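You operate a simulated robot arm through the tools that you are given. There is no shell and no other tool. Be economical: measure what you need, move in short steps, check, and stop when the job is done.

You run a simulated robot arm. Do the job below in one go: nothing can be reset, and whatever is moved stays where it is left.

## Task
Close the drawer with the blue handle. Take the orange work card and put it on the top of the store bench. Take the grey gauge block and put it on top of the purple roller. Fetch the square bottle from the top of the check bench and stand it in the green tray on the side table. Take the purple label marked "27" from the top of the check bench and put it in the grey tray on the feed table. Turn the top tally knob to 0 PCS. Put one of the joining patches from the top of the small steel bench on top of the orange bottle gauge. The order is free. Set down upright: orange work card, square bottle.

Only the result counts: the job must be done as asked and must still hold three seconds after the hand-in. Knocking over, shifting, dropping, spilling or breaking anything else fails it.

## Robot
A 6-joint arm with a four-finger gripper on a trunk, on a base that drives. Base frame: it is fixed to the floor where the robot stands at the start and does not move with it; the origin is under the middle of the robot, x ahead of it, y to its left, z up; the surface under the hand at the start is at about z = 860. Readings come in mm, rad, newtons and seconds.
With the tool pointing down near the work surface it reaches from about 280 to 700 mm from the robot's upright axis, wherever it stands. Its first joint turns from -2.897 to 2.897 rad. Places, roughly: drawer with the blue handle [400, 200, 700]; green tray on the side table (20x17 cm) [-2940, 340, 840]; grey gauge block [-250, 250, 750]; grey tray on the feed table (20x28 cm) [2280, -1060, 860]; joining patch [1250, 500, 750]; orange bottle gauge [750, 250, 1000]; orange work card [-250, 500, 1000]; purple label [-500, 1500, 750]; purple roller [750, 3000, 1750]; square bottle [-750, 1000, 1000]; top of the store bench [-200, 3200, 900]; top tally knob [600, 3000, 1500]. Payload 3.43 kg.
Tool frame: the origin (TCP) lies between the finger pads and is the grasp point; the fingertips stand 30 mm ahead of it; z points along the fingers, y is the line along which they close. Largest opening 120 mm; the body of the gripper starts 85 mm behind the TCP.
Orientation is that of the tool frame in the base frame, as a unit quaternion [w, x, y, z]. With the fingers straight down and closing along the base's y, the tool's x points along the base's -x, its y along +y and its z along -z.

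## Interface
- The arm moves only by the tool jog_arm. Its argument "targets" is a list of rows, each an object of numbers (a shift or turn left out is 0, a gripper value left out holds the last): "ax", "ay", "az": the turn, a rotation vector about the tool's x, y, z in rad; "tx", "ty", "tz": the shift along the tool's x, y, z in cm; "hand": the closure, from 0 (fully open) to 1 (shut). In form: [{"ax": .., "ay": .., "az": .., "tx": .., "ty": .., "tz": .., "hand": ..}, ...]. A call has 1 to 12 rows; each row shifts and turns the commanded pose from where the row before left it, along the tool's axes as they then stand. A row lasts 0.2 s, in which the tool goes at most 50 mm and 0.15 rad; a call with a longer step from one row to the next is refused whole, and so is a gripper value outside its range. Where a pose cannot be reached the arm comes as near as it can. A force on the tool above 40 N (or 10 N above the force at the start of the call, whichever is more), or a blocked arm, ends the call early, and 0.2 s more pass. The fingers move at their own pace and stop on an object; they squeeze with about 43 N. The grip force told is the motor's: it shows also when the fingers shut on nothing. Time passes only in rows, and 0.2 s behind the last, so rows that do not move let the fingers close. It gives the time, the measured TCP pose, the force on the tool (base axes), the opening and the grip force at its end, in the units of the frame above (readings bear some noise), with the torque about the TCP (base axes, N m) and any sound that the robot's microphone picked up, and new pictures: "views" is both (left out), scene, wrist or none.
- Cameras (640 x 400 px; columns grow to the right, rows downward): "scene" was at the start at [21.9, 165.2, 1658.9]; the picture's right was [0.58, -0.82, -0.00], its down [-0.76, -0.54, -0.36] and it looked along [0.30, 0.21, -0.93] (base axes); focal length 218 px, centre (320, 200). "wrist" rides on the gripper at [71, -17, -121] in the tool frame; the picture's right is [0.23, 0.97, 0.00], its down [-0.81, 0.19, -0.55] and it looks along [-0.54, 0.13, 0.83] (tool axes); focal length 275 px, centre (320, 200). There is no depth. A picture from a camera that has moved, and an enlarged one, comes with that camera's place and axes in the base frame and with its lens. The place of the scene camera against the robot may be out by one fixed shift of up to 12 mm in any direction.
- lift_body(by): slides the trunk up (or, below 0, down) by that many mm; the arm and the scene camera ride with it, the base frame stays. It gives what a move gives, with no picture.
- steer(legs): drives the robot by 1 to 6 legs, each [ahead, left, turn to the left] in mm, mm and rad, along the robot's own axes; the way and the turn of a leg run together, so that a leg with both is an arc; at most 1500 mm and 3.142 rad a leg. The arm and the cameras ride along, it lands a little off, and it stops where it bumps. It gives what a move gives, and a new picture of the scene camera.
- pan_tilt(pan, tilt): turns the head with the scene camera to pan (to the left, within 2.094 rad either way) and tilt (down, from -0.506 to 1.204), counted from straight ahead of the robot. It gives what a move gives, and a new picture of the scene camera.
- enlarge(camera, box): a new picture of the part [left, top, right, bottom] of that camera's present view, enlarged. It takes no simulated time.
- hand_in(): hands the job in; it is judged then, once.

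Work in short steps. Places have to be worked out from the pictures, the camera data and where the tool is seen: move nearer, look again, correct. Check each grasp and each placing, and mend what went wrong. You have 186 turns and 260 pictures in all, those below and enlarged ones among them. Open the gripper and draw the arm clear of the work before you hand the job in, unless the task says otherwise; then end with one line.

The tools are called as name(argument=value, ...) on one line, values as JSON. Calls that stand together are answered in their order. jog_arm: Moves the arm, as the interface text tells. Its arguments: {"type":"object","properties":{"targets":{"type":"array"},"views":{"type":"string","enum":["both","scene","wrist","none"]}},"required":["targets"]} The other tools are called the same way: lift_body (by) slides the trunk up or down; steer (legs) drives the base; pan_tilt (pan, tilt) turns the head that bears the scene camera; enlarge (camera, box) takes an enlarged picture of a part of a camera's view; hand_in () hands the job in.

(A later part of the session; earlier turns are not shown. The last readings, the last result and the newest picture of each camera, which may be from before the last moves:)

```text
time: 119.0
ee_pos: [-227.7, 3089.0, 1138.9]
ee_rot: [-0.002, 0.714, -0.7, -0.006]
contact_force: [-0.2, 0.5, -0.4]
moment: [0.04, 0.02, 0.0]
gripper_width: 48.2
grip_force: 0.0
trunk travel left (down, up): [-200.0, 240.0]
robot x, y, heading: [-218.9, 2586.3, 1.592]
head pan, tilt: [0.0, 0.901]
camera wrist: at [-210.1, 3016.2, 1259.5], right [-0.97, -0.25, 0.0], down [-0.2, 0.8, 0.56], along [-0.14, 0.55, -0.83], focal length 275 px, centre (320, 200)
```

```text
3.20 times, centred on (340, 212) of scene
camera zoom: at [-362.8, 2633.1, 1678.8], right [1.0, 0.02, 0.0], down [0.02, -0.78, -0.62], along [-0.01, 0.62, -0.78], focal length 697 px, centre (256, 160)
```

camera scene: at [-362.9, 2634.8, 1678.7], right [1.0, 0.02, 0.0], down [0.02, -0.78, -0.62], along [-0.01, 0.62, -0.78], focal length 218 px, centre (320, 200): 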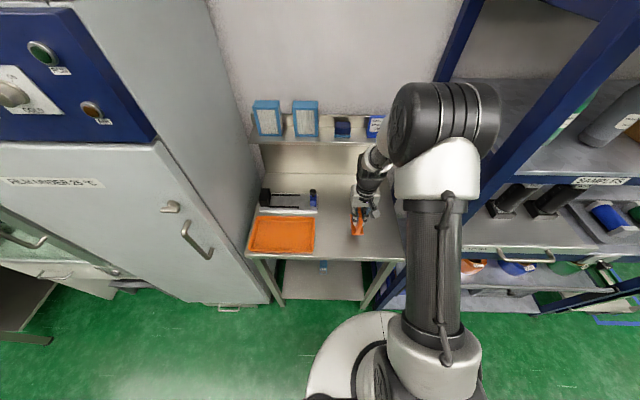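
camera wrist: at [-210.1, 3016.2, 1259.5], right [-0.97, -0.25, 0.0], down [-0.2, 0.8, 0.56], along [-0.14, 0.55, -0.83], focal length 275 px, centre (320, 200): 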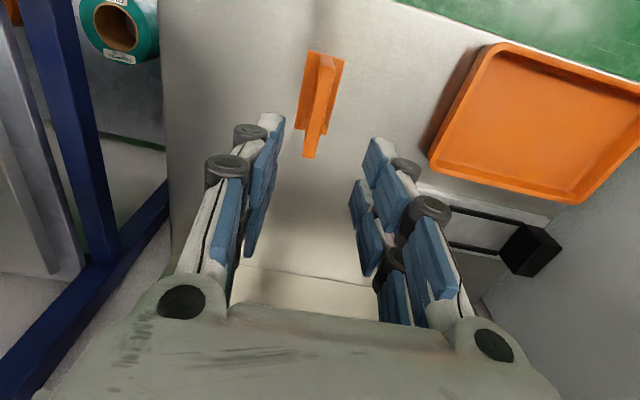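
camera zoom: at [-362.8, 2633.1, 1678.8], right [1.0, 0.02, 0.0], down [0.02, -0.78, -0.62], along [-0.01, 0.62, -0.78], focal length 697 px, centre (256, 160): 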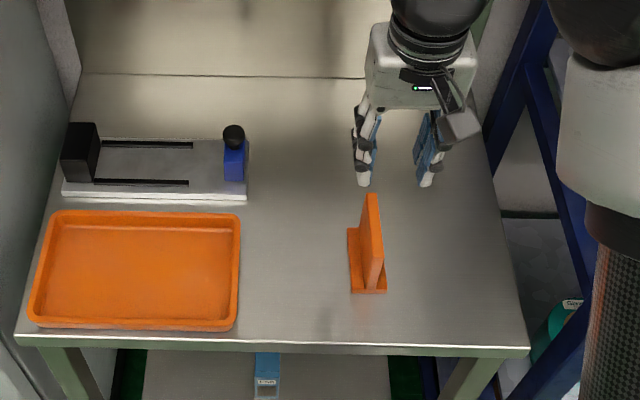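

Card stands upright on the store bench. I retract and drive to in front of the rack to inspect the tally knob and purple roller.

jog_arm(targets=[{"tx": 4, "tz": -2, "hand": 1}, {"tx": 4}, {"tx": 4}], views="none")

steer(legs=[[-250, 0, -0.02], [0, -780, 0]])

pan_tilt(pan=0.0, tilt=0.2)

enlarge(camera="scene", box=[200, 100, 440, 250])

```text
time: 119.8
ee_pos: [-223.7, 2967.9, 1156.2]
ee_rot: [-0.003, 0.714, -0.701, -0.007]
contact_force: [0.2, -0.6, 0.2]
moment: [0.06, 0.02, 0.0]
gripper_width: 0.0
grip_force: 12.3
trunk travel left (down, up): [-200.0, 240.0]
robot x, y, heading: [-218.0, 2589.4, 1.596]
head pan, tilt: [0.0, 0.901]
```

```text
time: 125.4
ee_pos: [575.0, 2712.2, 1156.2]
ee_rot: [0.002, -0.703, 0.711, 0.006]
contact_force: [-0.1, 0.3, 0.2]
moment: [0.02, 0.01, 0.02]
gripper_width: 0.0
grip_force: 33.2
trunk travel left (down, up): [-200.0, 240.0]
robot x, y, heading: [567.7, 2337.4, 1.569]
head pan, tilt: [0.0, 0.901]
camera scene: at [425.7, 2381.3, 1678.8], right [1.0, -0.01, 0.0], down [-0.01, -0.78, -0.62], along [0.0, 0.62, -0.78], focal length 218 px, centre (320, 200)
```

scene: 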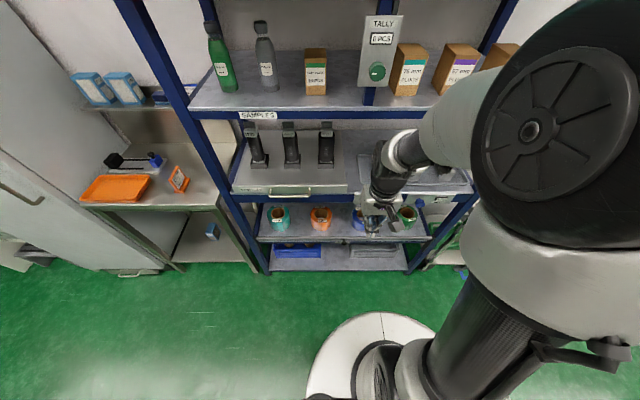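

```text
time: 126.5
ee_pos: [574.0, 2713.1, 1156.4]
ee_rot: [0.003, -0.703, 0.711, 0.006]
contact_force: [0.4, -0.6, 0.2]
moment: [-0.06, 0.01, 0.0]
gripper_width: 0.0
grip_force: 33.7
trunk travel left (down, up): [-200.0, 240.0]
robot x, y, heading: [566.6, 2329.6, 1.564]
head pan, tilt: [0.0, 0.201]
camera scene: at [425.3, 2399.0, 1740.2], right [1.0, -0.01, 0.0], down [0.0, -0.2, -0.98], along [0.01, 0.98, -0.2], focal length 218 px, centre (320, 200)
```

scene: 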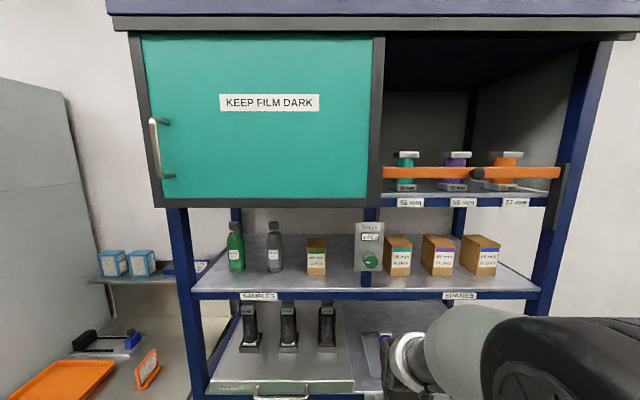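

```text
2.67 times, centred on (320, 175) of scene
camera zoom: at [425.3, 2399.0, 1740.2], right [1.0, -0.01, 0.0], down [0.0, -0.2, -0.98], along [0.01, 0.98, -0.2], focal length 581 px, centre (320, 267)
```

zoom: 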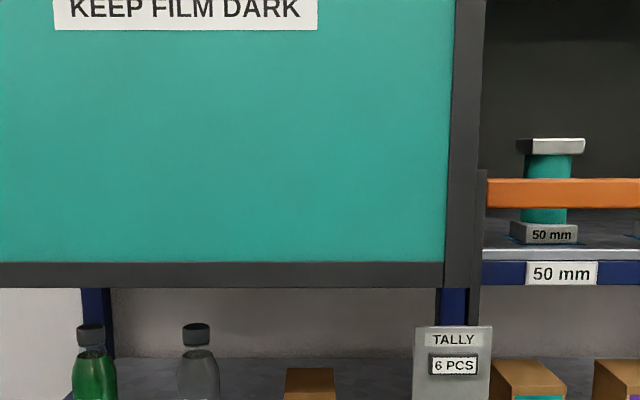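

Tally shows "6 PCS" with a green knob below, at roughly (558,2903,1479). I zoom on the knob and on the purple roller.

enlarge(camera="scene", box=[330, 205, 410, 290])

enlarge(camera="scene", box=[370, 120, 600, 220])

enlarge(camera="scene", box=[180, 290, 400, 400])

```text
4.71 times, centred on (370, 248) of scene
camera zoom: at [425.3, 2399.0, 1740.2], right [1.0, -0.01, 0.0], down [0.0, -0.2, -0.98], along [0.01, 0.98, -0.2], focal length 1025 px, centre (85, -24)
```

zoom: 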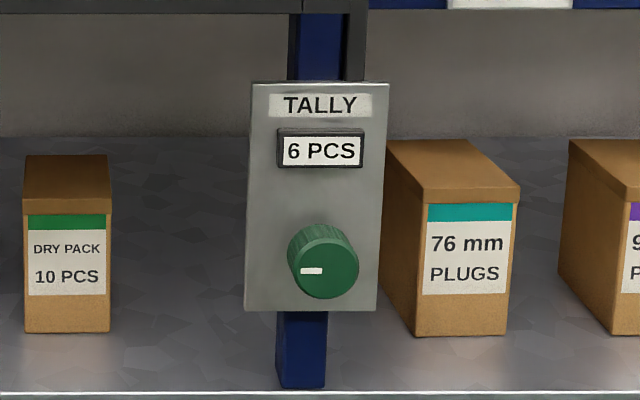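

```text
2.78 times, centred on (485, 170) of scene
camera zoom: at [425.3, 2399.0, 1740.2], right [1.0, -0.01, 0.0], down [0.0, -0.2, -0.98], along [0.01, 0.98, -0.2], focal length 606 px, centre (-139, 284)
```

zoom: 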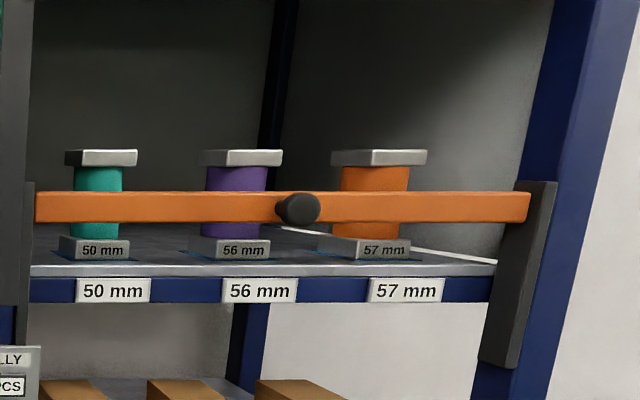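

```text
2.91 times, centred on (290, 345) of scene
camera zoom: at [425.3, 2399.0, 1740.2], right [1.0, -0.01, 0.0], down [0.0, -0.2, -0.98], along [0.01, 0.98, -0.2], focal length 634 px, centre (407, -222)
```

zoom: 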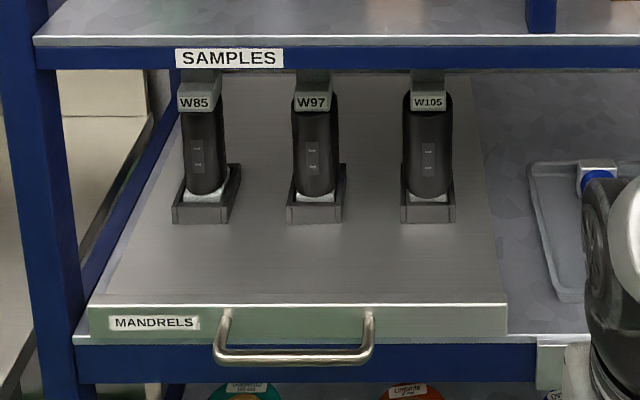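

Knob diameter ≈37 mm with pointer at 9 o'clock. I raise the trunk, back off a little, extend the arm and turn the tool to point at the rack.

lift_body(by=240)

steer(legs=[[-150, 0, 0]])

jog_arm(targets=[{"tx": -4.5}, {"tx": -4.5}, {"tx": -4.5}, {"tx": -4}], views="none")

jog_arm(targets=[{"ay": -0.143}, {"ay": -0.143}, {"ay": -0.143}, {"ay": -0.143}, {"ay": -0.143}, {"ay": -0.143}, {"ay": -0.143}, {"ay": -0.143}, {"ay": -0.143}, {"ay": -0.143}, {"ay": -0.141}], views="both")

```text
time: 129.0
ee_pos: [575.1, 2711.6, 1395.9]
ee_rot: [0.002, -0.704, 0.71, 0.006]
contact_force: [-0.1, 1.2, -0.8]
moment: [0.02, -0.01, -0.01]
gripper_width: 0.0
grip_force: 33.4
trunk travel left (down, up): [-440.0, 0.0]
robot x, y, heading: [568.5, 2332.8, 1.565]
head pan, tilt: [0.0, 0.201]
```

```text
time: 130.4
ee_pos: [574.5, 2564.1, 1396.5]
ee_rot: [0.003, -0.703, 0.711, 0.006]
contact_force: [-0.3, -0.5, 0.7]
moment: [0.0, 0.0, 0.0]
gripper_width: 0.1
grip_force: 33.2
trunk travel left (down, up): [-440.0, 0.0]
robot x, y, heading: [568.5, 2184.4, 1.567]
head pan, tilt: [0.0, 0.201]
camera scene: at [424.4, 2250.6, 1980.2], right [1.0, -0.01, 0.0], down [0.0, -0.2, -0.98], along [0.01, 0.98, -0.2], focal length 218 px, centre (320, 200)
```

scene: 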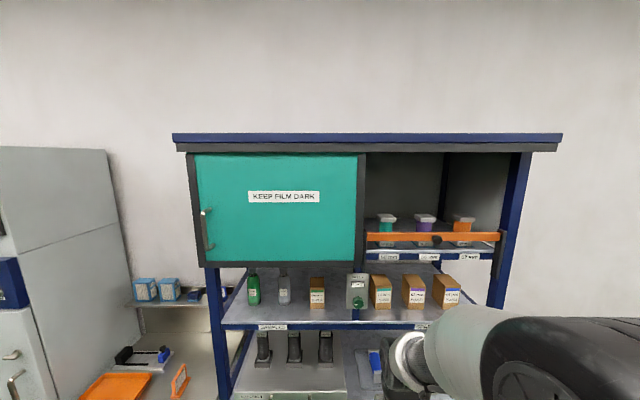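

```text
time: 131.4
ee_pos: [573.4, 2739.6, 1396.2]
ee_rot: [0.001, -0.704, 0.71, 0.006]
contact_force: [-0.3, 1.1, -0.9]
moment: [0.01, 0.0, 0.02]
gripper_width: 0.1
grip_force: 33.0
trunk travel left (down, up): [-440.0, 0.0]
robot x, y, heading: [569.0, 2180.7, 1.564]
head pan, tilt: [0.0, 0.201]
```

```text
time: 133.8
ee_pos: [574.1, 2740.7, 1398.0]
ee_rot: [0.504, -0.493, 0.5, 0.502]
contact_force: [-0.4, 0.1, 0.3]
moment: [0.0, -0.02, -0.02]
gripper_width: 0.2
grip_force: 33.4
trunk travel left (down, up): [-440.0, 0.0]
robot x, y, heading: [570.5, 2183.6, 1.565]
head pan, tilt: [0.0, 0.201]
camera scene: at [424.3, 2252.2, 1980.2], right [1.0, -0.01, 0.0], down [0.0, -0.2, -0.98], along [0.01, 0.98, -0.2], focal length 218 px, centre (320, 200)
camera wrist: at [589.2, 2621.7, 1326.6], right [-0.97, 0.01, -0.23], down [-0.19, -0.56, 0.8], along [-0.12, 0.83, 0.55], focal length 275 px, centre (320, 200)
```

scene: 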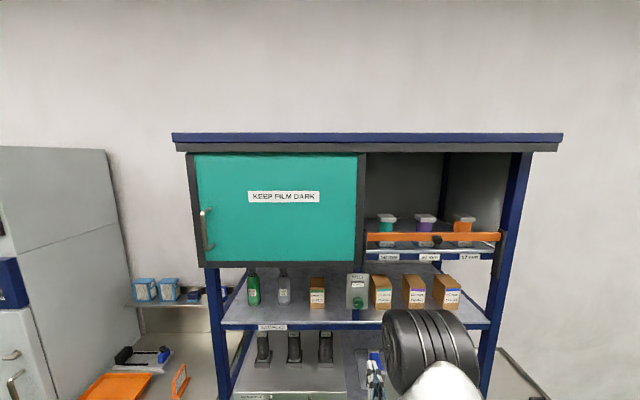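
wrist: 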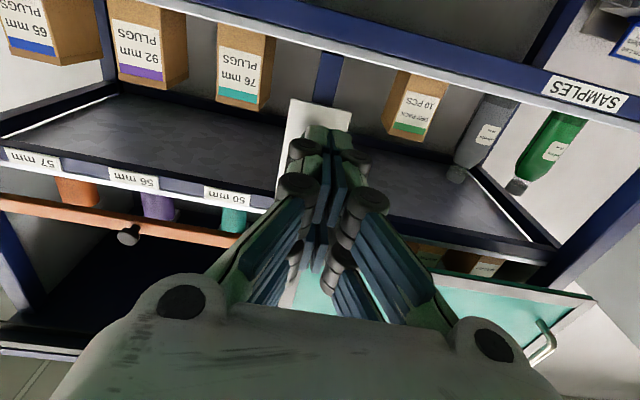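

The tool now points at the rack. I zoom the scene for a precise knob fix and open the fingers partly to see it in the wrist view.

enlarge(camera="scene", box=[310, 250, 410, 320])

jog_arm(targets=[{"hand": 0.4, "tx": -3}, {"tx": -2}, {"tx": 0}], views="wrist")

```text
5.71 times, centred on (360, 285) of scene
camera zoom: at [424.3, 2252.2, 1980.2], right [1.0, -0.01, 0.0], down [0.0, -0.2, -0.98], along [0.01, 0.98, -0.2], focal length 1245 px, centre (91, -286)
```

zoom: 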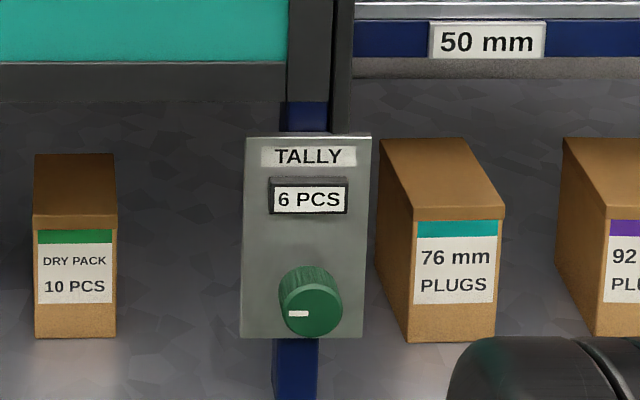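

```text
time: 134.6
ee_pos: [577.1, 2736.8, 1447.3]
ee_rot: [0.503, -0.495, 0.501, 0.501]
contact_force: [-0.7, 0.4, 0.1]
moment: [0.0, 0.01, 0.01]
gripper_width: 58.2
grip_force: 0.0
trunk travel left (down, up): [-440.0, 0.0]
robot x, y, heading: [564.9, 2184.1, 1.568]
head pan, tilt: [0.0, 0.201]
camera wrist: at [590.9, 2618.6, 1376.2], right [-0.97, 0.01, -0.23], down [-0.19, -0.56, 0.81], along [-0.12, 0.83, 0.55], focal length 275 px, centre (320, 200)
```

wrist: 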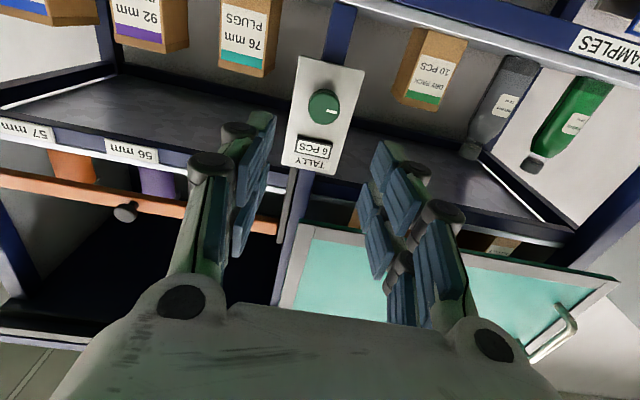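

Knob estimated at ≈(573,2950,1463). I align and advance until the tips are ~50 mm short, then re-check.

jog_arm(targets=[{"tx": -1.7, "ty": 0.5, "tz": 3}, {"tz": 4.5}, {"tz": 4.5}], views="wrist")

enlarge(camera="wrist", box=[220, 50, 420, 175])

```text
time: 135.4
ee_pos: [570.3, 2861.8, 1464.4]
ee_rot: [0.503, -0.494, 0.501, 0.502]
contact_force: [0.0, 0.3, 0.2]
moment: [0.02, 0.02, -0.02]
gripper_width: 71.7
grip_force: 0.2
trunk travel left (down, up): [-440.0, 0.0]
robot x, y, heading: [565.1, 2185.5, 1.57]
head pan, tilt: [0.0, 0.201]
camera wrist: at [585.2, 2742.5, 1392.2], right [-0.97, 0.01, -0.23], down [-0.19, -0.56, 0.81], along [-0.12, 0.83, 0.55], focal length 275 px, centre (320, 200)
```

wrist: 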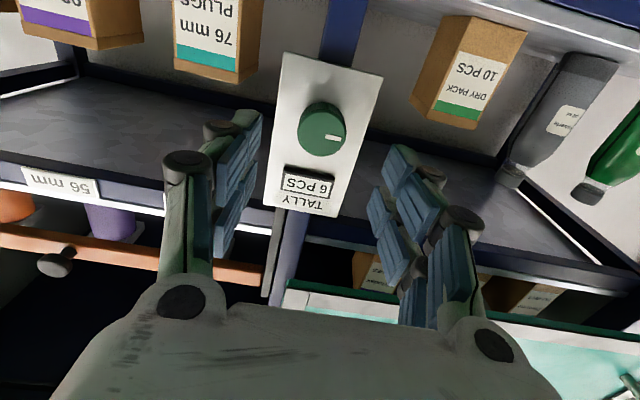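

```text
3.20 times, centred on (320, 112) of wrist
camera zoom: at [585.2, 2742.5, 1392.2], right [-0.97, 0.01, -0.23], down [-0.19, -0.56, 0.81], along [-0.12, 0.83, 0.55], focal length 881 px, centre (320, 480)
```

zoom: 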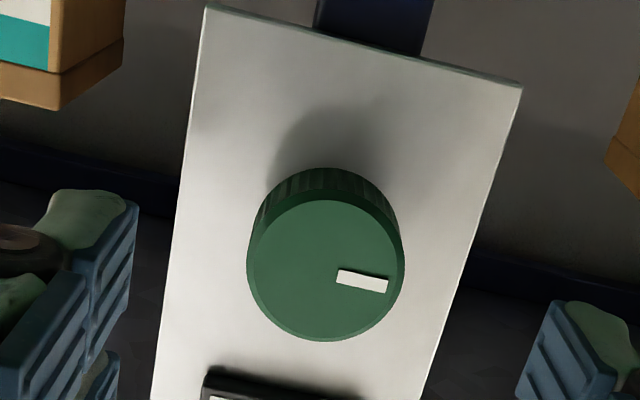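

Knob is centred on the tool axis, front at y≈2943, diameter 36 mm. I advance 60 mm and close on it.

jog_arm(targets=[{"tz": 3, "hand": 0.45}, {"tz": 2}, {"tz": 1}, {"hand": 1}, {"hand": 1}, {"hand": 1}, {"hand": 1}], views="wrist")

```text
time: 137.0
ee_pos: [569.5, 2917.6, 1466.3]
ee_rot: [0.504, -0.494, 0.5, 0.502]
contact_force: [-7.0, 0.4, 0.0]
moment: [-0.14, 0.01, 0.46]
gripper_width: 36.1
grip_force: 43.5
trunk travel left (down, up): [-440.0, 0.0]
robot x, y, heading: [567.9, 2182.1, 1.569]
head pan, tilt: [0.0, 0.201]
camera wrist: at [584.8, 2799.7, 1394.6], right [-0.97, 0.01, -0.23], down [-0.19, -0.56, 0.81], along [-0.12, 0.83, 0.55], focal length 275 px, centre (320, 200)
```

wrist: 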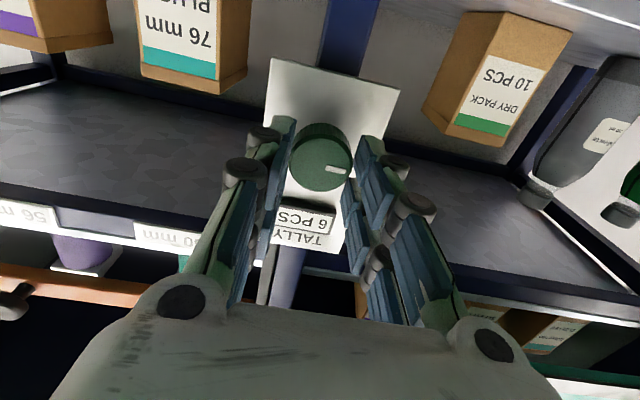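

Gripped at 36 mm. I try a counter-clockwise turn of 0.3 rad and read the display.

jog_arm(targets=[{"ty": 0.1}, {"az": -0.1}, {"az": -0.1}, {"az": -0.1}, {"tx": 0}], views="wrist")

enlarge(camera="scene", box=[320, 260, 400, 320])

```text
time: 138.2
ee_pos: [568.7, 2918.4, 1464.8]
ee_rot: [0.573, -0.564, 0.421, 0.42]
contact_force: [-7.6, -0.4, -6.9]
moment: [0.28, 0.03, 0.62]
gripper_width: 36.2
grip_force: 44.8
trunk travel left (down, up): [-440.0, 0.0]
robot x, y, heading: [570.0, 2182.0, 1.566]
head pan, tilt: [0.0, 0.201]
camera wrist: at [604.6, 2799.3, 1402.9], right [-0.86, 0.01, -0.51], down [-0.43, -0.56, 0.71], along [-0.27, 0.83, 0.48], focal length 275 px, centre (320, 200)
```

wrist: 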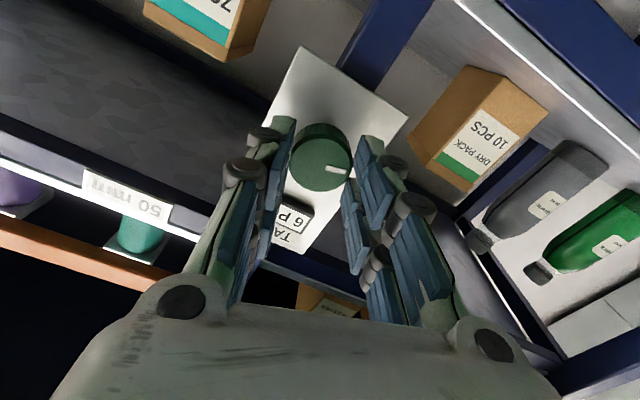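

```text
6.67 times, centred on (360, 290) of scene
camera zoom: at [422.2, 2251.6, 1980.1], right [1.0, -0.01, 0.0], down [0.0, -0.2, -0.98], along [0.01, 0.98, -0.2], focal length 1452 px, centre (53, -400)
```

zoom: 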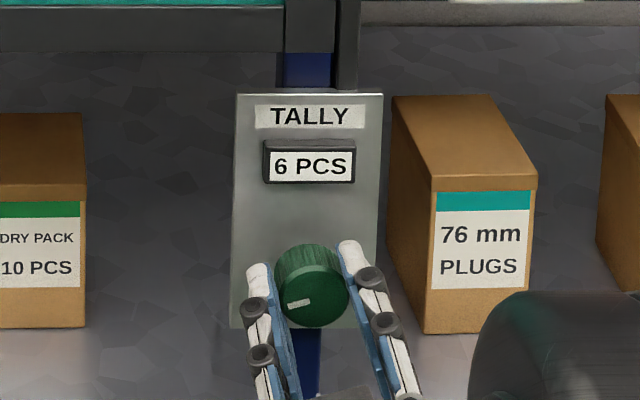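

The knob turns; display still 6 and readable in the scene zoom. Continue 0.42 rad.

jog_arm(targets=[{"az": -0.14}, {"az": -0.14}, {"az": -0.14}, {"tx": 0}], views="none")

enlarge(camera="scene", box=[320, 260, 400, 320])

```text
time: 139.2
ee_pos: [569.3, 2919.2, 1465.2]
ee_rot: [0.648, -0.639, 0.295, 0.29]
contact_force: [-9.6, -0.8, -11.4]
moment: [-0.09, 0.0, 0.67]
gripper_width: 36.2
grip_force: 45.0
trunk travel left (down, up): [-440.0, 0.0]
robot x, y, heading: [566.4, 2183.1, 1.561]
head pan, tilt: [0.0, 0.201]
```

```text
6.67 times, centred on (360, 290) of scene
camera zoom: at [422.0, 2252.1, 1980.0], right [1.0, -0.01, 0.0], down [0.0, -0.2, -0.98], along [0.01, 0.98, -0.2], focal length 1452 px, centre (53, -400)
```

zoom: 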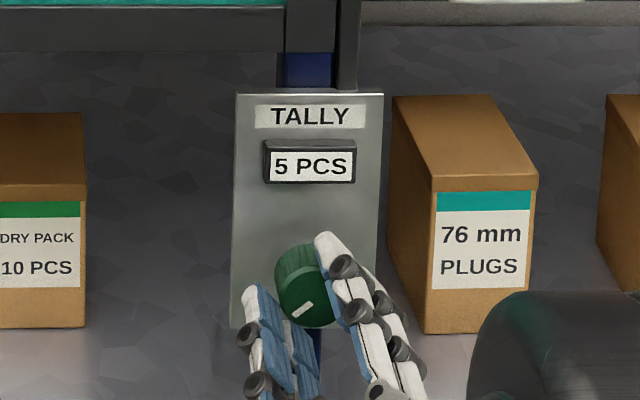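

CCW decreases the count (5 now). I relieve the side force and go on turning.

jog_arm(targets=[{"ty": 0.15}, {"az": -0.14}, {"az": -0.14}, {"az": -0.14}, {"az": -0.14}, {"az": -0.14}, {"tx": 0}], views="none")

enlarge(camera="scene", box=[320, 260, 400, 320])

```text
time: 140.8
ee_pos: [569.0, 2919.7, 1466.2]
ee_rot: [0.708, -0.702, 0.057, 0.051]
contact_force: [-5.4, -3.5, -15.8]
moment: [-0.46, 0.02, 0.6]
gripper_width: 36.0
grip_force: 44.6
trunk travel left (down, up): [-440.0, 0.0]
robot x, y, heading: [565.3, 2182.3, 1.565]
head pan, tilt: [0.0, 0.201]
```

```text
6.67 times, centred on (360, 290) of scene
camera zoom: at [422.9, 2252.0, 1980.1], right [1.0, -0.01, 0.0], down [0.0, -0.2, -0.98], along [0.01, 0.98, -0.2], focal length 1452 px, centre (53, -400)
```

zoom: 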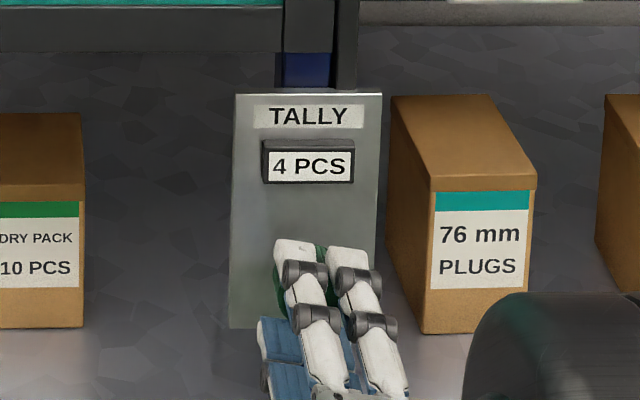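

4 PCS after 1.42 rad. Continuing.

jog_arm(targets=[{"az": -0.14}, {"az": -0.14}, {"az": -0.14}, {"az": -0.14}, {"az": -0.14}, {"az": -0.14}, {"az": -0.14}, {"tx": 0}], views="none")

enlarge(camera="scene", box=[320, 260, 400, 320])

```text
time: 142.6
ee_pos: [568.1, 2918.0, 1463.5]
ee_rot: [0.649, -0.647, -0.278, -0.289]
contact_force: [-3.1, -1.9, -17.4]
moment: [-0.2, -0.01, -0.2]
gripper_width: 35.8
grip_force: 45.3
trunk travel left (down, up): [-440.0, 0.0]
robot x, y, heading: [569.4, 2187.3, 1.566]
head pan, tilt: [0.0, 0.201]
```

```text
6.67 times, centred on (360, 290) of scene
camera zoom: at [423.3, 2252.8, 1980.1], right [1.0, -0.01, 0.0], down [0.0, -0.2, -0.98], along [0.01, 0.98, -0.2], focal length 1452 px, centre (53, -400)
```

zoom: 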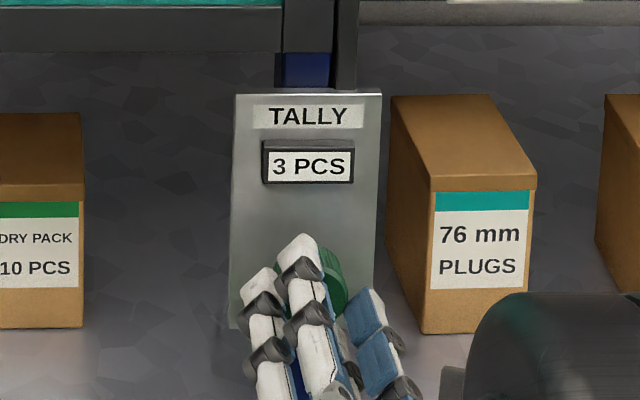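

3 PCS at 2.4 rad total, consistent with 45° per count (0 = pointer up). I continue CCW by another 1.1 rad.

jog_arm(targets=[{"az": -0.14}, {"az": -0.14}, {"az": -0.14}, {"az": -0.14}, {"az": -0.14}, {"az": -0.14}, {"az": -0.14}, {"az": -0.14}, {"tx": 0}], views="wrist")

enlarge(camera="scene", box=[320, 260, 400, 320])

```text
time: 144.6
ee_pos: [569.6, 2919.3, 1464.9]
ee_rot: [0.532, -0.528, -0.466, -0.47]
contact_force: [-17.6, -6.5, -17.2]
moment: [-0.59, -0.03, 0.8]
gripper_width: 35.6
grip_force: 44.9
out of reach, approached as far as the arm can: row 5, 6, 7, 8
trunk travel left (down, up): [-440.0, 0.0]
robot x, y, heading: [569.8, 2184.7, 1.572]
head pan, tilt: [0.0, 0.201]
camera wrist: at [561.2, 2798.9, 1537.9], right [0.99, 0.0, 0.11], down [0.09, -0.55, -0.83], along [0.06, 0.84, -0.54], focal length 275 px, centre (320, 200)
```

wrist: 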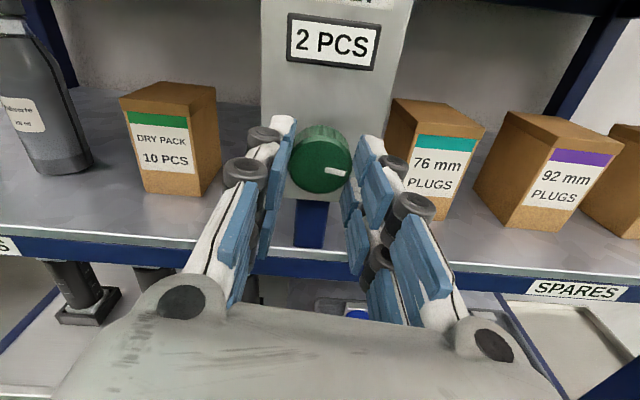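

```text
6.67 times, centred on (360, 290) of scene
camera zoom: at [419.4, 2251.7, 1979.9], right [1.0, -0.01, 0.0], down [0.0, -0.2, -0.98], along [0.01, 0.98, -0.2], focal length 1452 px, centre (53, -400)
```

zoom: 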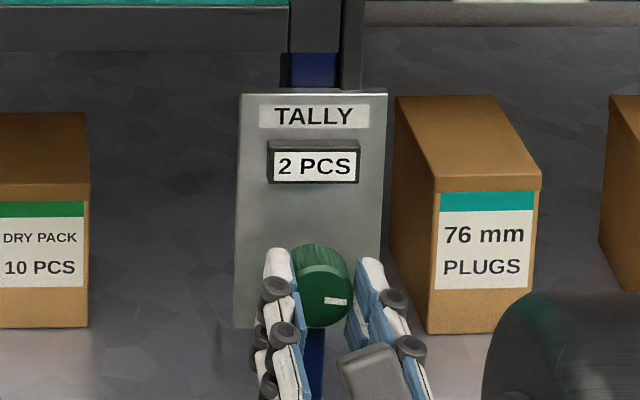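

Wrist limit reached at 2 PCS (pointer ≈3 o'clock). I release, back off 4 cm, and rewind the wrist for a re-grip.

jog_arm(targets=[{"hand": 0.55}, {"hand": 0.55}, {"tz": -4}, {"az": 0.145}, {"az": 0.145}, {"az": 0.145}, {"az": 0.145}, {"az": 0.145}, {"az": 0.145}, {"az": 0.145}, {"az": 0.145}, {"az": 0.145}], views="none")

jog_arm(targets=[{"az": 0.145}, {"az": 0.145}, {"az": 0.145}, {"az": 0.145}, {"az": 0.145}, {"az": 0.145}, {"az": 0.145}, {"az": 0.145}], views="wrist")

enlarge(camera="scene", box=[320, 260, 400, 320])

```text
time: 147.2
ee_pos: [575.0, 2879.5, 1466.1]
ee_rot: [0.71, -0.701, -0.047, -0.05]
contact_force: [-0.5, 0.2, 0.6]
moment: [-0.01, 0.01, 0.01]
gripper_width: 54.0
grip_force: 0.1
trunk travel left (down, up): [-440.0, 0.0]
robot x, y, heading: [569.2, 2185.7, 1.568]
head pan, tilt: [0.0, 0.201]
```

```text
time: 149.0
ee_pos: [575.2, 2878.7, 1465.6]
ee_rot: [0.621, -0.613, 0.344, 0.347]
contact_force: [0.3, 0.0, 0.0]
moment: [0.01, -0.02, 0.0]
gripper_width: 54.1
grip_force: 0.0
trunk travel left (down, up): [-440.0, 0.0]
robot x, y, heading: [566.8, 2183.9, 1.564]
head pan, tilt: [0.0, 0.201]
camera wrist: at [626.2, 2759.6, 1413.6], right [-0.71, 0.01, -0.7], down [-0.59, -0.56, 0.59], along [-0.39, 0.83, 0.4], focal length 275 px, centre (320, 200)
```

wrist: 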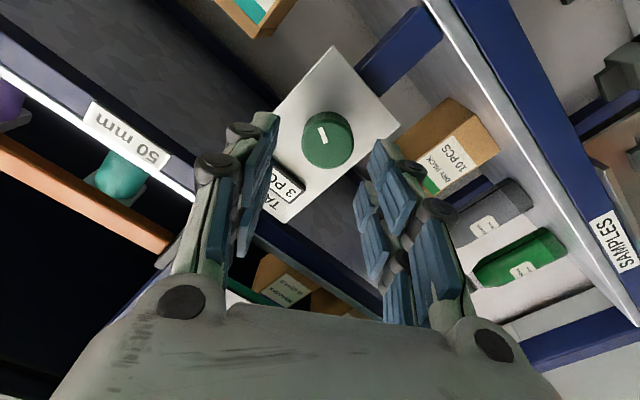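

```text
6.67 times, centred on (360, 290) of scene
camera zoom: at [424.4, 2250.8, 1980.3], right [1.0, -0.01, 0.0], down [0.0, -0.2, -0.98], along [0.01, 0.98, -0.2], focal length 1452 px, centre (53, -400)
```

zoom: 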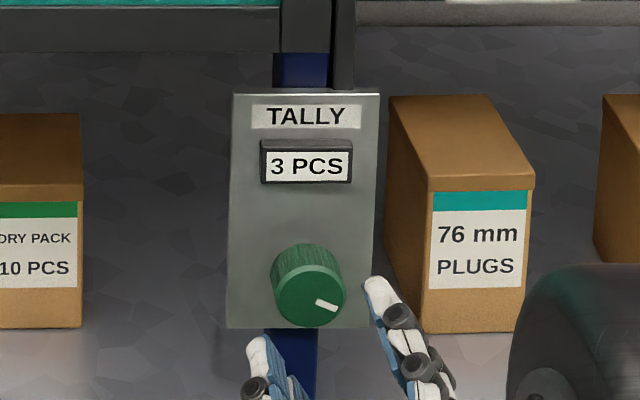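

The display slipped back to 3 on release (pointer ~4 o'clock). I recentre, re-grip and turn 1.6 rad CCW.

jog_arm(targets=[{"ty": 0.5, "tz": 2}, {"tz": 2}, {"hand": 1}, {"hand": 1}, {"hand": 1}], views="none")

jog_arm(targets=[{"az": -0.145}, {"az": -0.145}, {"az": -0.145}, {"az": -0.145}, {"az": -0.145}, {"az": -0.145}, {"az": -0.145}, {"az": -0.145}, {"az": -0.145}, {"az": -0.145}, {"az": -0.145}, {"tx": 0}], views="wrist")

enlarge(camera="scene", box=[320, 260, 400, 320])

```text
time: 150.2
ee_pos: [570.1, 2920.7, 1464.1]
ee_rot: [0.621, -0.614, 0.344, 0.347]
contact_force: [-2.0, -0.7, -0.5]
moment: [0.1, 0.01, 0.23]
gripper_width: 36.4
grip_force: 40.5
trunk travel left (down, up): [-440.0, 0.0]
robot x, y, heading: [567.1, 2181.1, 1.567]
head pan, tilt: [0.0, 0.201]
```

```text
time: 152.8
ee_pos: [570.7, 2919.1, 1464.3]
ee_rot: [0.682, -0.674, -0.199, -0.204]
contact_force: [-1.5, 5.1, 9.2]
moment: [-0.54, -0.02, 0.75]
gripper_width: 36.2
grip_force: 44.4
trunk travel left (down, up): [-440.0, 0.0]
robot x, y, heading: [570.4, 2183.8, 1.564]
head pan, tilt: [0.0, 0.201]
camera wrist: at [619.5, 2798.7, 1517.5], right [0.72, 0.01, -0.69], down [-0.58, -0.54, -0.61], along [-0.38, 0.84, -0.39], focal length 275 px, centre (320, 200)
```

wrist: 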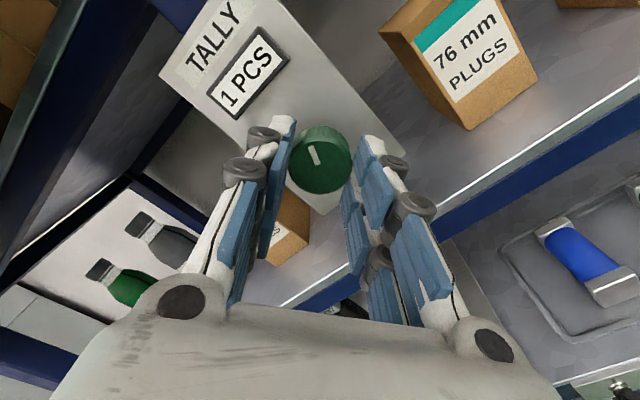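

```text
6.67 times, centred on (360, 290) of scene
camera zoom: at [423.7, 2250.7, 1980.3], right [1.0, -0.01, 0.0], down [0.0, -0.2, -0.98], along [0.01, 0.98, -0.2], focal length 1452 px, centre (53, -400)
```

zoom: 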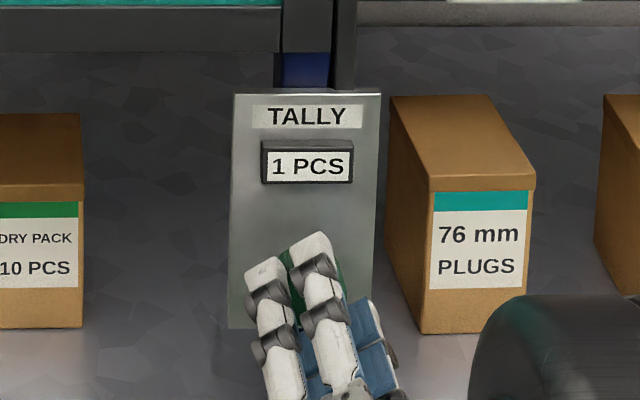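

1 PCS, pointer ~23° right of up. I turn a further 0.45 rad.

jog_arm(targets=[{"az": -0.15}, {"az": -0.15}, {"az": -0.15}, {"tx": 0}], views="wrist")

```text
time: 153.8
ee_pos: [570.8, 2919.4, 1463.7]
ee_rot: [0.621, -0.612, -0.344, -0.349]
contact_force: [-6.3, 5.3, 9.4]
moment: [0.4, 0.95, -0.31]
gripper_width: 36.2
grip_force: 44.7
trunk travel left (down, up): [-440.0, 0.0]
robot x, y, heading: [566.4, 2182.6, 1.568]
head pan, tilt: [0.0, 0.201]
camera wrist: at [591.4, 2798.4, 1534.2], right [0.95, 0.0, -0.31], down [-0.26, -0.54, -0.8], along [-0.17, 0.84, -0.51], focal length 275 px, centre (320, 200)
```

wrist: 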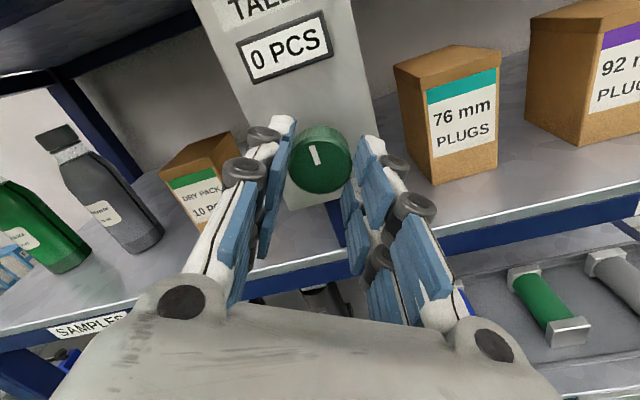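

0 PCS with pointer parallel to the panel edge (torque suggests the end stop). I release and verify.

jog_arm(targets=[{"hand": 0.55}, {"hand": 0.55}, {"tz": -2}, {"tz": -4}], views="wrist")

enlarge(camera="scene", box=[320, 260, 400, 320])

```text
time: 154.8
ee_pos: [571.7, 2857.4, 1464.5]
ee_rot: [0.62, -0.613, -0.344, -0.351]
contact_force: [-0.7, -0.2, 0.7]
moment: [-0.02, 0.02, 0.01]
gripper_width: 54.1
grip_force: 0.0
trunk travel left (down, up): [-440.0, 0.0]
robot x, y, heading: [568.9, 2184.8, 1.571]
head pan, tilt: [0.0, 0.201]
camera wrist: at [591.9, 2736.6, 1533.3], right [0.95, 0.0, -0.31], down [-0.26, -0.54, -0.8], along [-0.17, 0.84, -0.51], focal length 275 px, centre (320, 200)
```

wrist: 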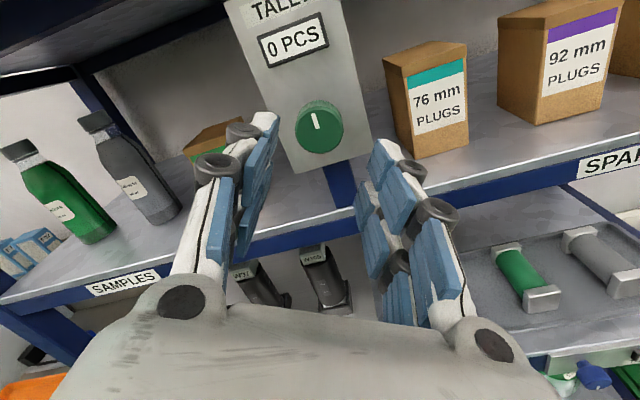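

```text
6.67 times, centred on (360, 290) of scene
camera zoom: at [424.4, 2248.5, 1980.4], right [1.0, -0.01, 0.0], down [0.0, -0.2, -0.98], along [0.01, 0.98, -0.2], focal length 1452 px, centre (53, -400)
```

zoom: 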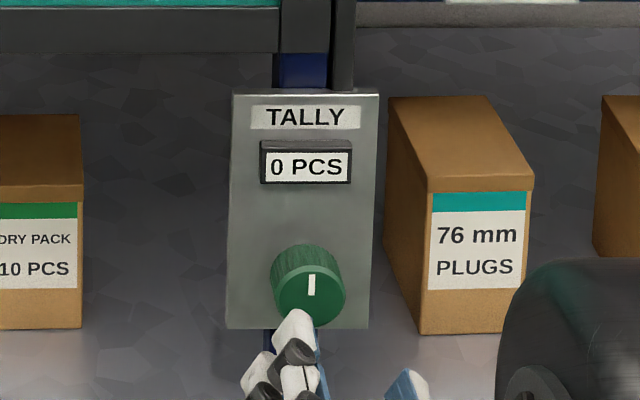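

Knob done. Before leaving I zoom on the purple roller from this height for later triangulation.

enlarge(camera="scene", box=[360, 180, 520, 280])

```text
4.00 times, centred on (440, 230) of scene
camera zoom: at [424.4, 2248.5, 1980.4], right [1.0, -0.01, 0.0], down [0.0, -0.2, -0.98], along [0.01, 0.98, -0.2], focal length 871 px, centre (-160, 80)
```

zoom: 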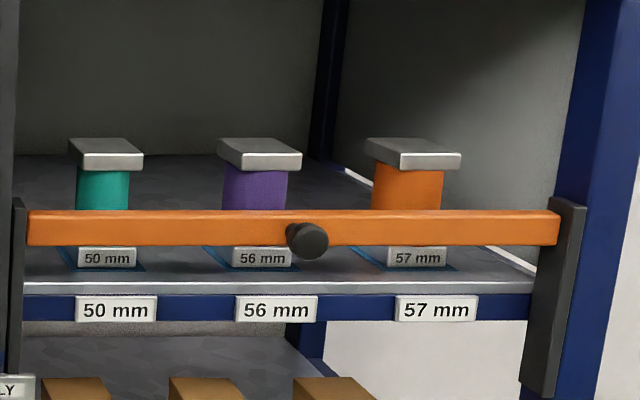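

I rewind the wrist and bring the tool back to pointing down, well clear of the rack.

jog_arm(targets=[{"tz": -4.5}, {"tz": -4.5}, {"az": 0.145}, {"az": 0.145}, {"az": 0.145}, {"az": 0.145}, {"az": 0.145}, {"az": 0.145}, {"az": 0.145}, {"az": 0.145}, {"az": 0.145}, {"az": 0.145}], views="none")

jog_arm(targets=[{"az": 0.145}, {"az": 0.145}, {"az": 0.145}, {"az": 0.145}, {"az": 0.145}, {"az": 0.145}, {"az": 0.145}, {"az": 0.105}], views="none")

jog_arm(targets=[{"ay": 0.143}, {"ay": 0.143}, {"ay": 0.143}, {"ay": 0.143}, {"ay": 0.143}, {"ay": 0.143}, {"ay": 0.143}, {"ay": 0.143}, {"ay": 0.143}, {"ay": 0.143}, {"ay": 0.141}], views="none")

```text
time: 157.4
ee_pos: [569.5, 2769.1, 1462.2]
ee_rot: [0.695, -0.686, 0.152, 0.15]
contact_force: [-0.1, 1.9, -0.6]
moment: [0.01, -0.01, 0.03]
gripper_width: 54.0
grip_force: 0.0
trunk travel left (down, up): [-440.0, 0.0]
robot x, y, heading: [568.4, 2181.0, 1.561]
head pan, tilt: [0.0, 0.201]
```

```text
time: 159.2
ee_pos: [571.3, 2770.2, 1462.8]
ee_rot: [0.509, -0.501, 0.493, 0.497]
contact_force: [-0.1, 0.1, 0.3]
moment: [0.03, 0.02, 0.02]
gripper_width: 54.1
grip_force: 0.0
trunk travel left (down, up): [-440.0, 0.0]
robot x, y, heading: [562.5, 2185.0, 1.568]
head pan, tilt: [0.0, 0.201]
```

```text
time: 161.6
ee_pos: [571.3, 2771.8, 1462.8]
ee_rot: [0.013, -0.706, 0.708, -0.006]
contact_force: [0.5, -0.1, 0.0]
moment: [-0.04, 0.0, -0.01]
gripper_width: 54.0
grip_force: 0.2
out of reach, approached as far as the arm can: row 6
trunk travel left (down, up): [-440.0, 0.0]
robot x, y, heading: [563.0, 2182.8, 1.563]
head pan, tilt: [0.0, 0.201]
```

Next the square bottle. I lower the trunk, retract the arm, and drive west in reverse then sideways to the check bench's west end.

lift_body(by=-240)

jog_arm(targets=[{"tx": 4.5}, {"tx": 4.5}, {"tx": 4.5}, {"tx": 4.5}], views="none")

steer(legs=[[0, 0, -1.566], [-1450, 0, 0], [-760, 0, 0]])

pan_tilt(pan=-0.9, tilt=0.6)

```text
time: 164.1
ee_pos: [570.5, 2770.7, 1222.0]
ee_rot: [0.014, -0.706, 0.709, -0.005]
contact_force: [-0.5, 0.3, -0.1]
moment: [-0.01, 0.0, -0.02]
gripper_width: 54.0
grip_force: 0.0
trunk travel left (down, up): [-200.0, 240.0]
robot x, y, heading: [566.1, 2184.7, 1.564]
head pan, tilt: [0.0, 0.201]
```

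```text
time: 165.1
ee_pos: [569.4, 2586.2, 1220.6]
ee_rot: [0.014, -0.706, 0.708, -0.004]
contact_force: [0.6, -0.9, 0.7]
moment: [0.04, 0.03, -0.02]
gripper_width: 53.9
grip_force: 0.0
trunk travel left (down, up): [-200.0, 240.0]
robot x, y, heading: [565.9, 2184.7, 1.567]
head pan, tilt: [0.0, 0.201]
```

```text
time: 179.8
ee_pos: [-1249.7, 2155.8, 1220.6]
ee_rot: [0.007, -0.007, 1.0, -0.012]
contact_force: [-0.1, -0.1, 0.2]
moment: [0.02, -0.04, -0.06]
gripper_width: 54.1
grip_force: 0.1
trunk travel left (down, up): [-200.0, 240.0]
robot x, y, heading: [-1652.9, 2149.5, 0.013]
head pan, tilt: [0.0, 0.201]
camera scene: at [-1587.6, 2284.8, 1740.3], right [0.01, -1.0, 0.0], down [-0.2, 0.0, -0.98], along [0.98, 0.01, -0.2], focal length 218 px, centre (320, 200)
```

scene: 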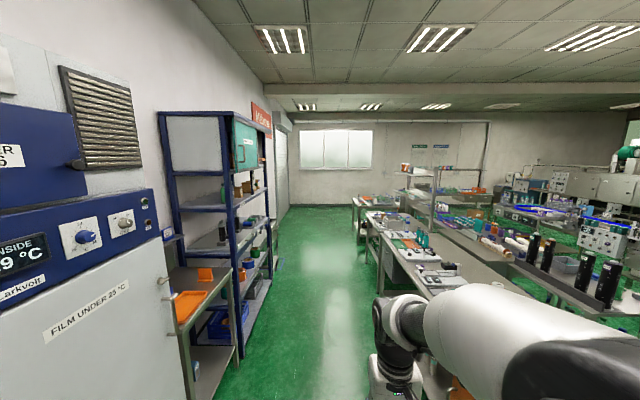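

```text
time: 181.0
ee_pos: [-1248.6, 2157.0, 1220.7]
ee_rot: [0.006, -0.008, 1.0, -0.012]
contact_force: [-0.2, 0.2, -0.2]
moment: [-0.02, 0.0, -0.02]
gripper_width: 54.0
grip_force: 0.0
trunk travel left (down, up): [-200.0, 240.0]
robot x, y, heading: [-1651.9, 2152.0, 0.01]
head pan, tilt: [-0.901, 0.6]
camera scene: at [-1624.4, 2215.2, 1703.6], right [-0.78, -0.63, 0.0], down [-0.36, 0.44, -0.83], along [0.52, -0.64, -0.56], focal length 218 px, centre (320, 200)
```

scene: 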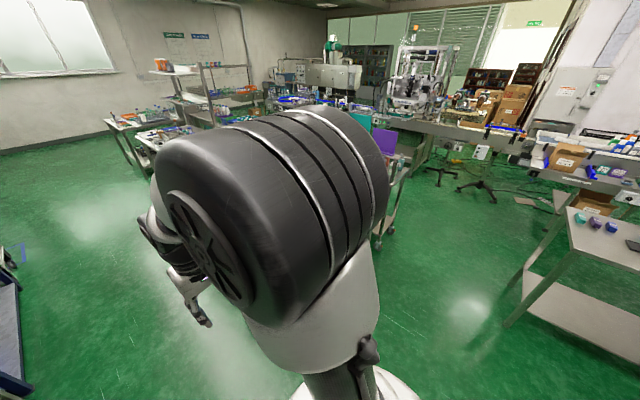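

The corridor is clear; I slide right (south) to y≈1060.

steer(legs=[[0, -1090, -0.01]])

pan_tilt(pan=0.1, tilt=0.75)

```text
time: 186.6
ee_pos: [-1222.6, 1074.5, 1220.3]
ee_rot: [0.007, -0.019, 1.0, -0.012]
contact_force: [0.2, -0.2, -0.7]
moment: [0.03, -0.02, 0.01]
gripper_width: 53.9
grip_force: 0.1
trunk travel left (down, up): [-200.0, 240.0]
robot x, y, heading: [-1628.7, 1061.9, 0.032]
head pan, tilt: [-0.901, 0.6]
camera scene: at [-1599.6, 1126.0, 1703.5], right [-0.76, -0.65, 0.0], down [-0.37, 0.43, -0.82], along [0.54, -0.63, -0.57], focal length 218 px, centre (320, 200)
```

scene: 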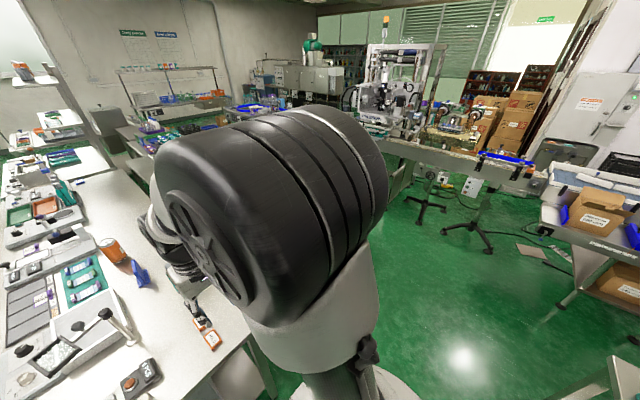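

```text
time: 187.8
ee_pos: [-1221.6, 1076.1, 1220.9]
ee_rot: [0.007, -0.019, 1.0, -0.011]
contact_force: [0.2, 0.0, 0.1]
moment: [-0.01, 0.01, 0.0]
gripper_width: 54.3
grip_force: 0.1
trunk travel left (down, up): [-200.0, 240.0]
robot x, y, heading: [-1628.2, 1061.5, 0.035]
head pan, tilt: [0.099, 0.75]
camera scene: at [-1574.9, 1204.7, 1690.7], right [0.13, -0.99, 0.0], down [-0.68, -0.09, -0.73], along [0.72, 0.1, -0.68], focal length 218 px, centre (320, 200)
```

scene: 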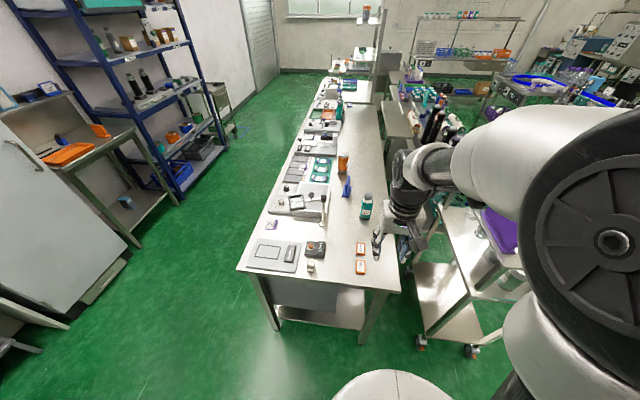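

Bottle at about (-783,1080), height ~125 mm. I also zoom on the bench to find the purple "27" label.

enlarge(camera="scene", box=[230, 180, 330, 280])

enlarge(camera="scene", box=[270, 90, 370, 190])

enlarge(camera="scene", box=[320, 170, 440, 280])

```text
4.00 times, centred on (280, 230) of scene
camera zoom: at [-1574.9, 1204.7, 1690.7], right [0.13, -0.99, 0.0], down [-0.68, -0.09, -0.73], along [0.72, 0.1, -0.68], focal length 871 px, centre (480, 80)
```

zoom: 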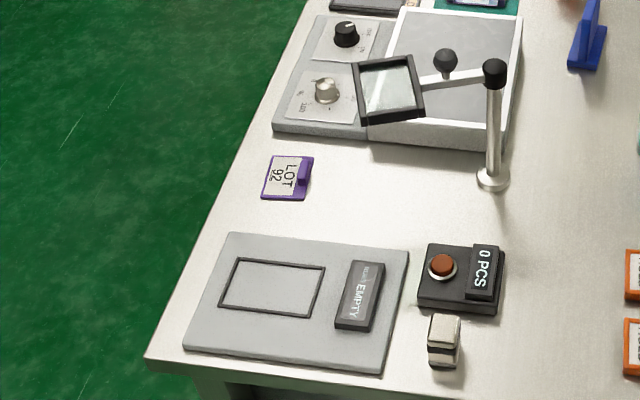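

```text
4.00 times, centred on (320, 140) of scene
camera zoom: at [-1574.9, 1204.7, 1690.7], right [0.13, -0.99, 0.0], down [-0.68, -0.09, -0.73], along [0.72, 0.1, -0.68], focal length 871 px, centre (320, 440)
```

zoom: 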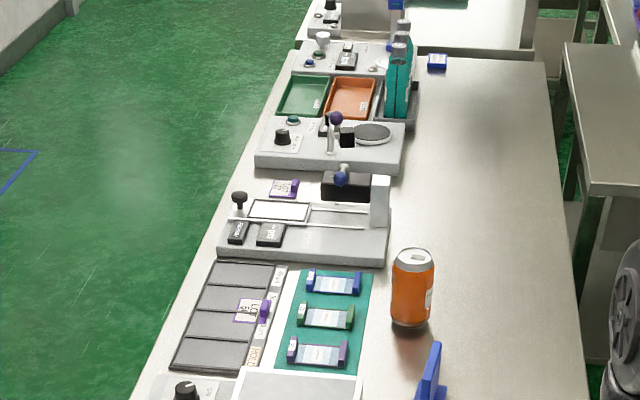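

```text
3.64 times, centred on (380, 225) of scene
camera zoom: at [-1574.9, 1204.7, 1690.7], right [0.13, -0.99, 0.0], down [-0.68, -0.09, -0.73], along [0.72, 0.1, -0.68], focal length 792 px, centre (102, 109)
```

zoom: 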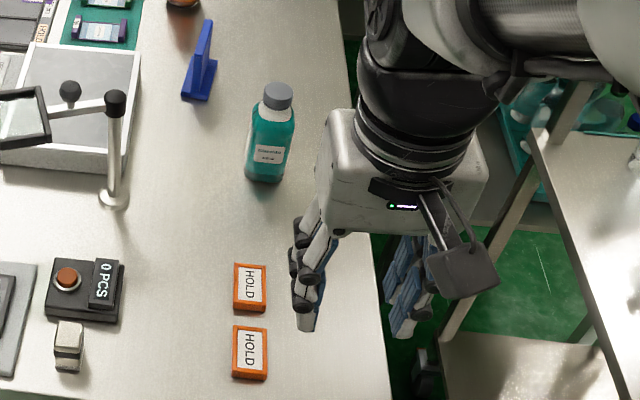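

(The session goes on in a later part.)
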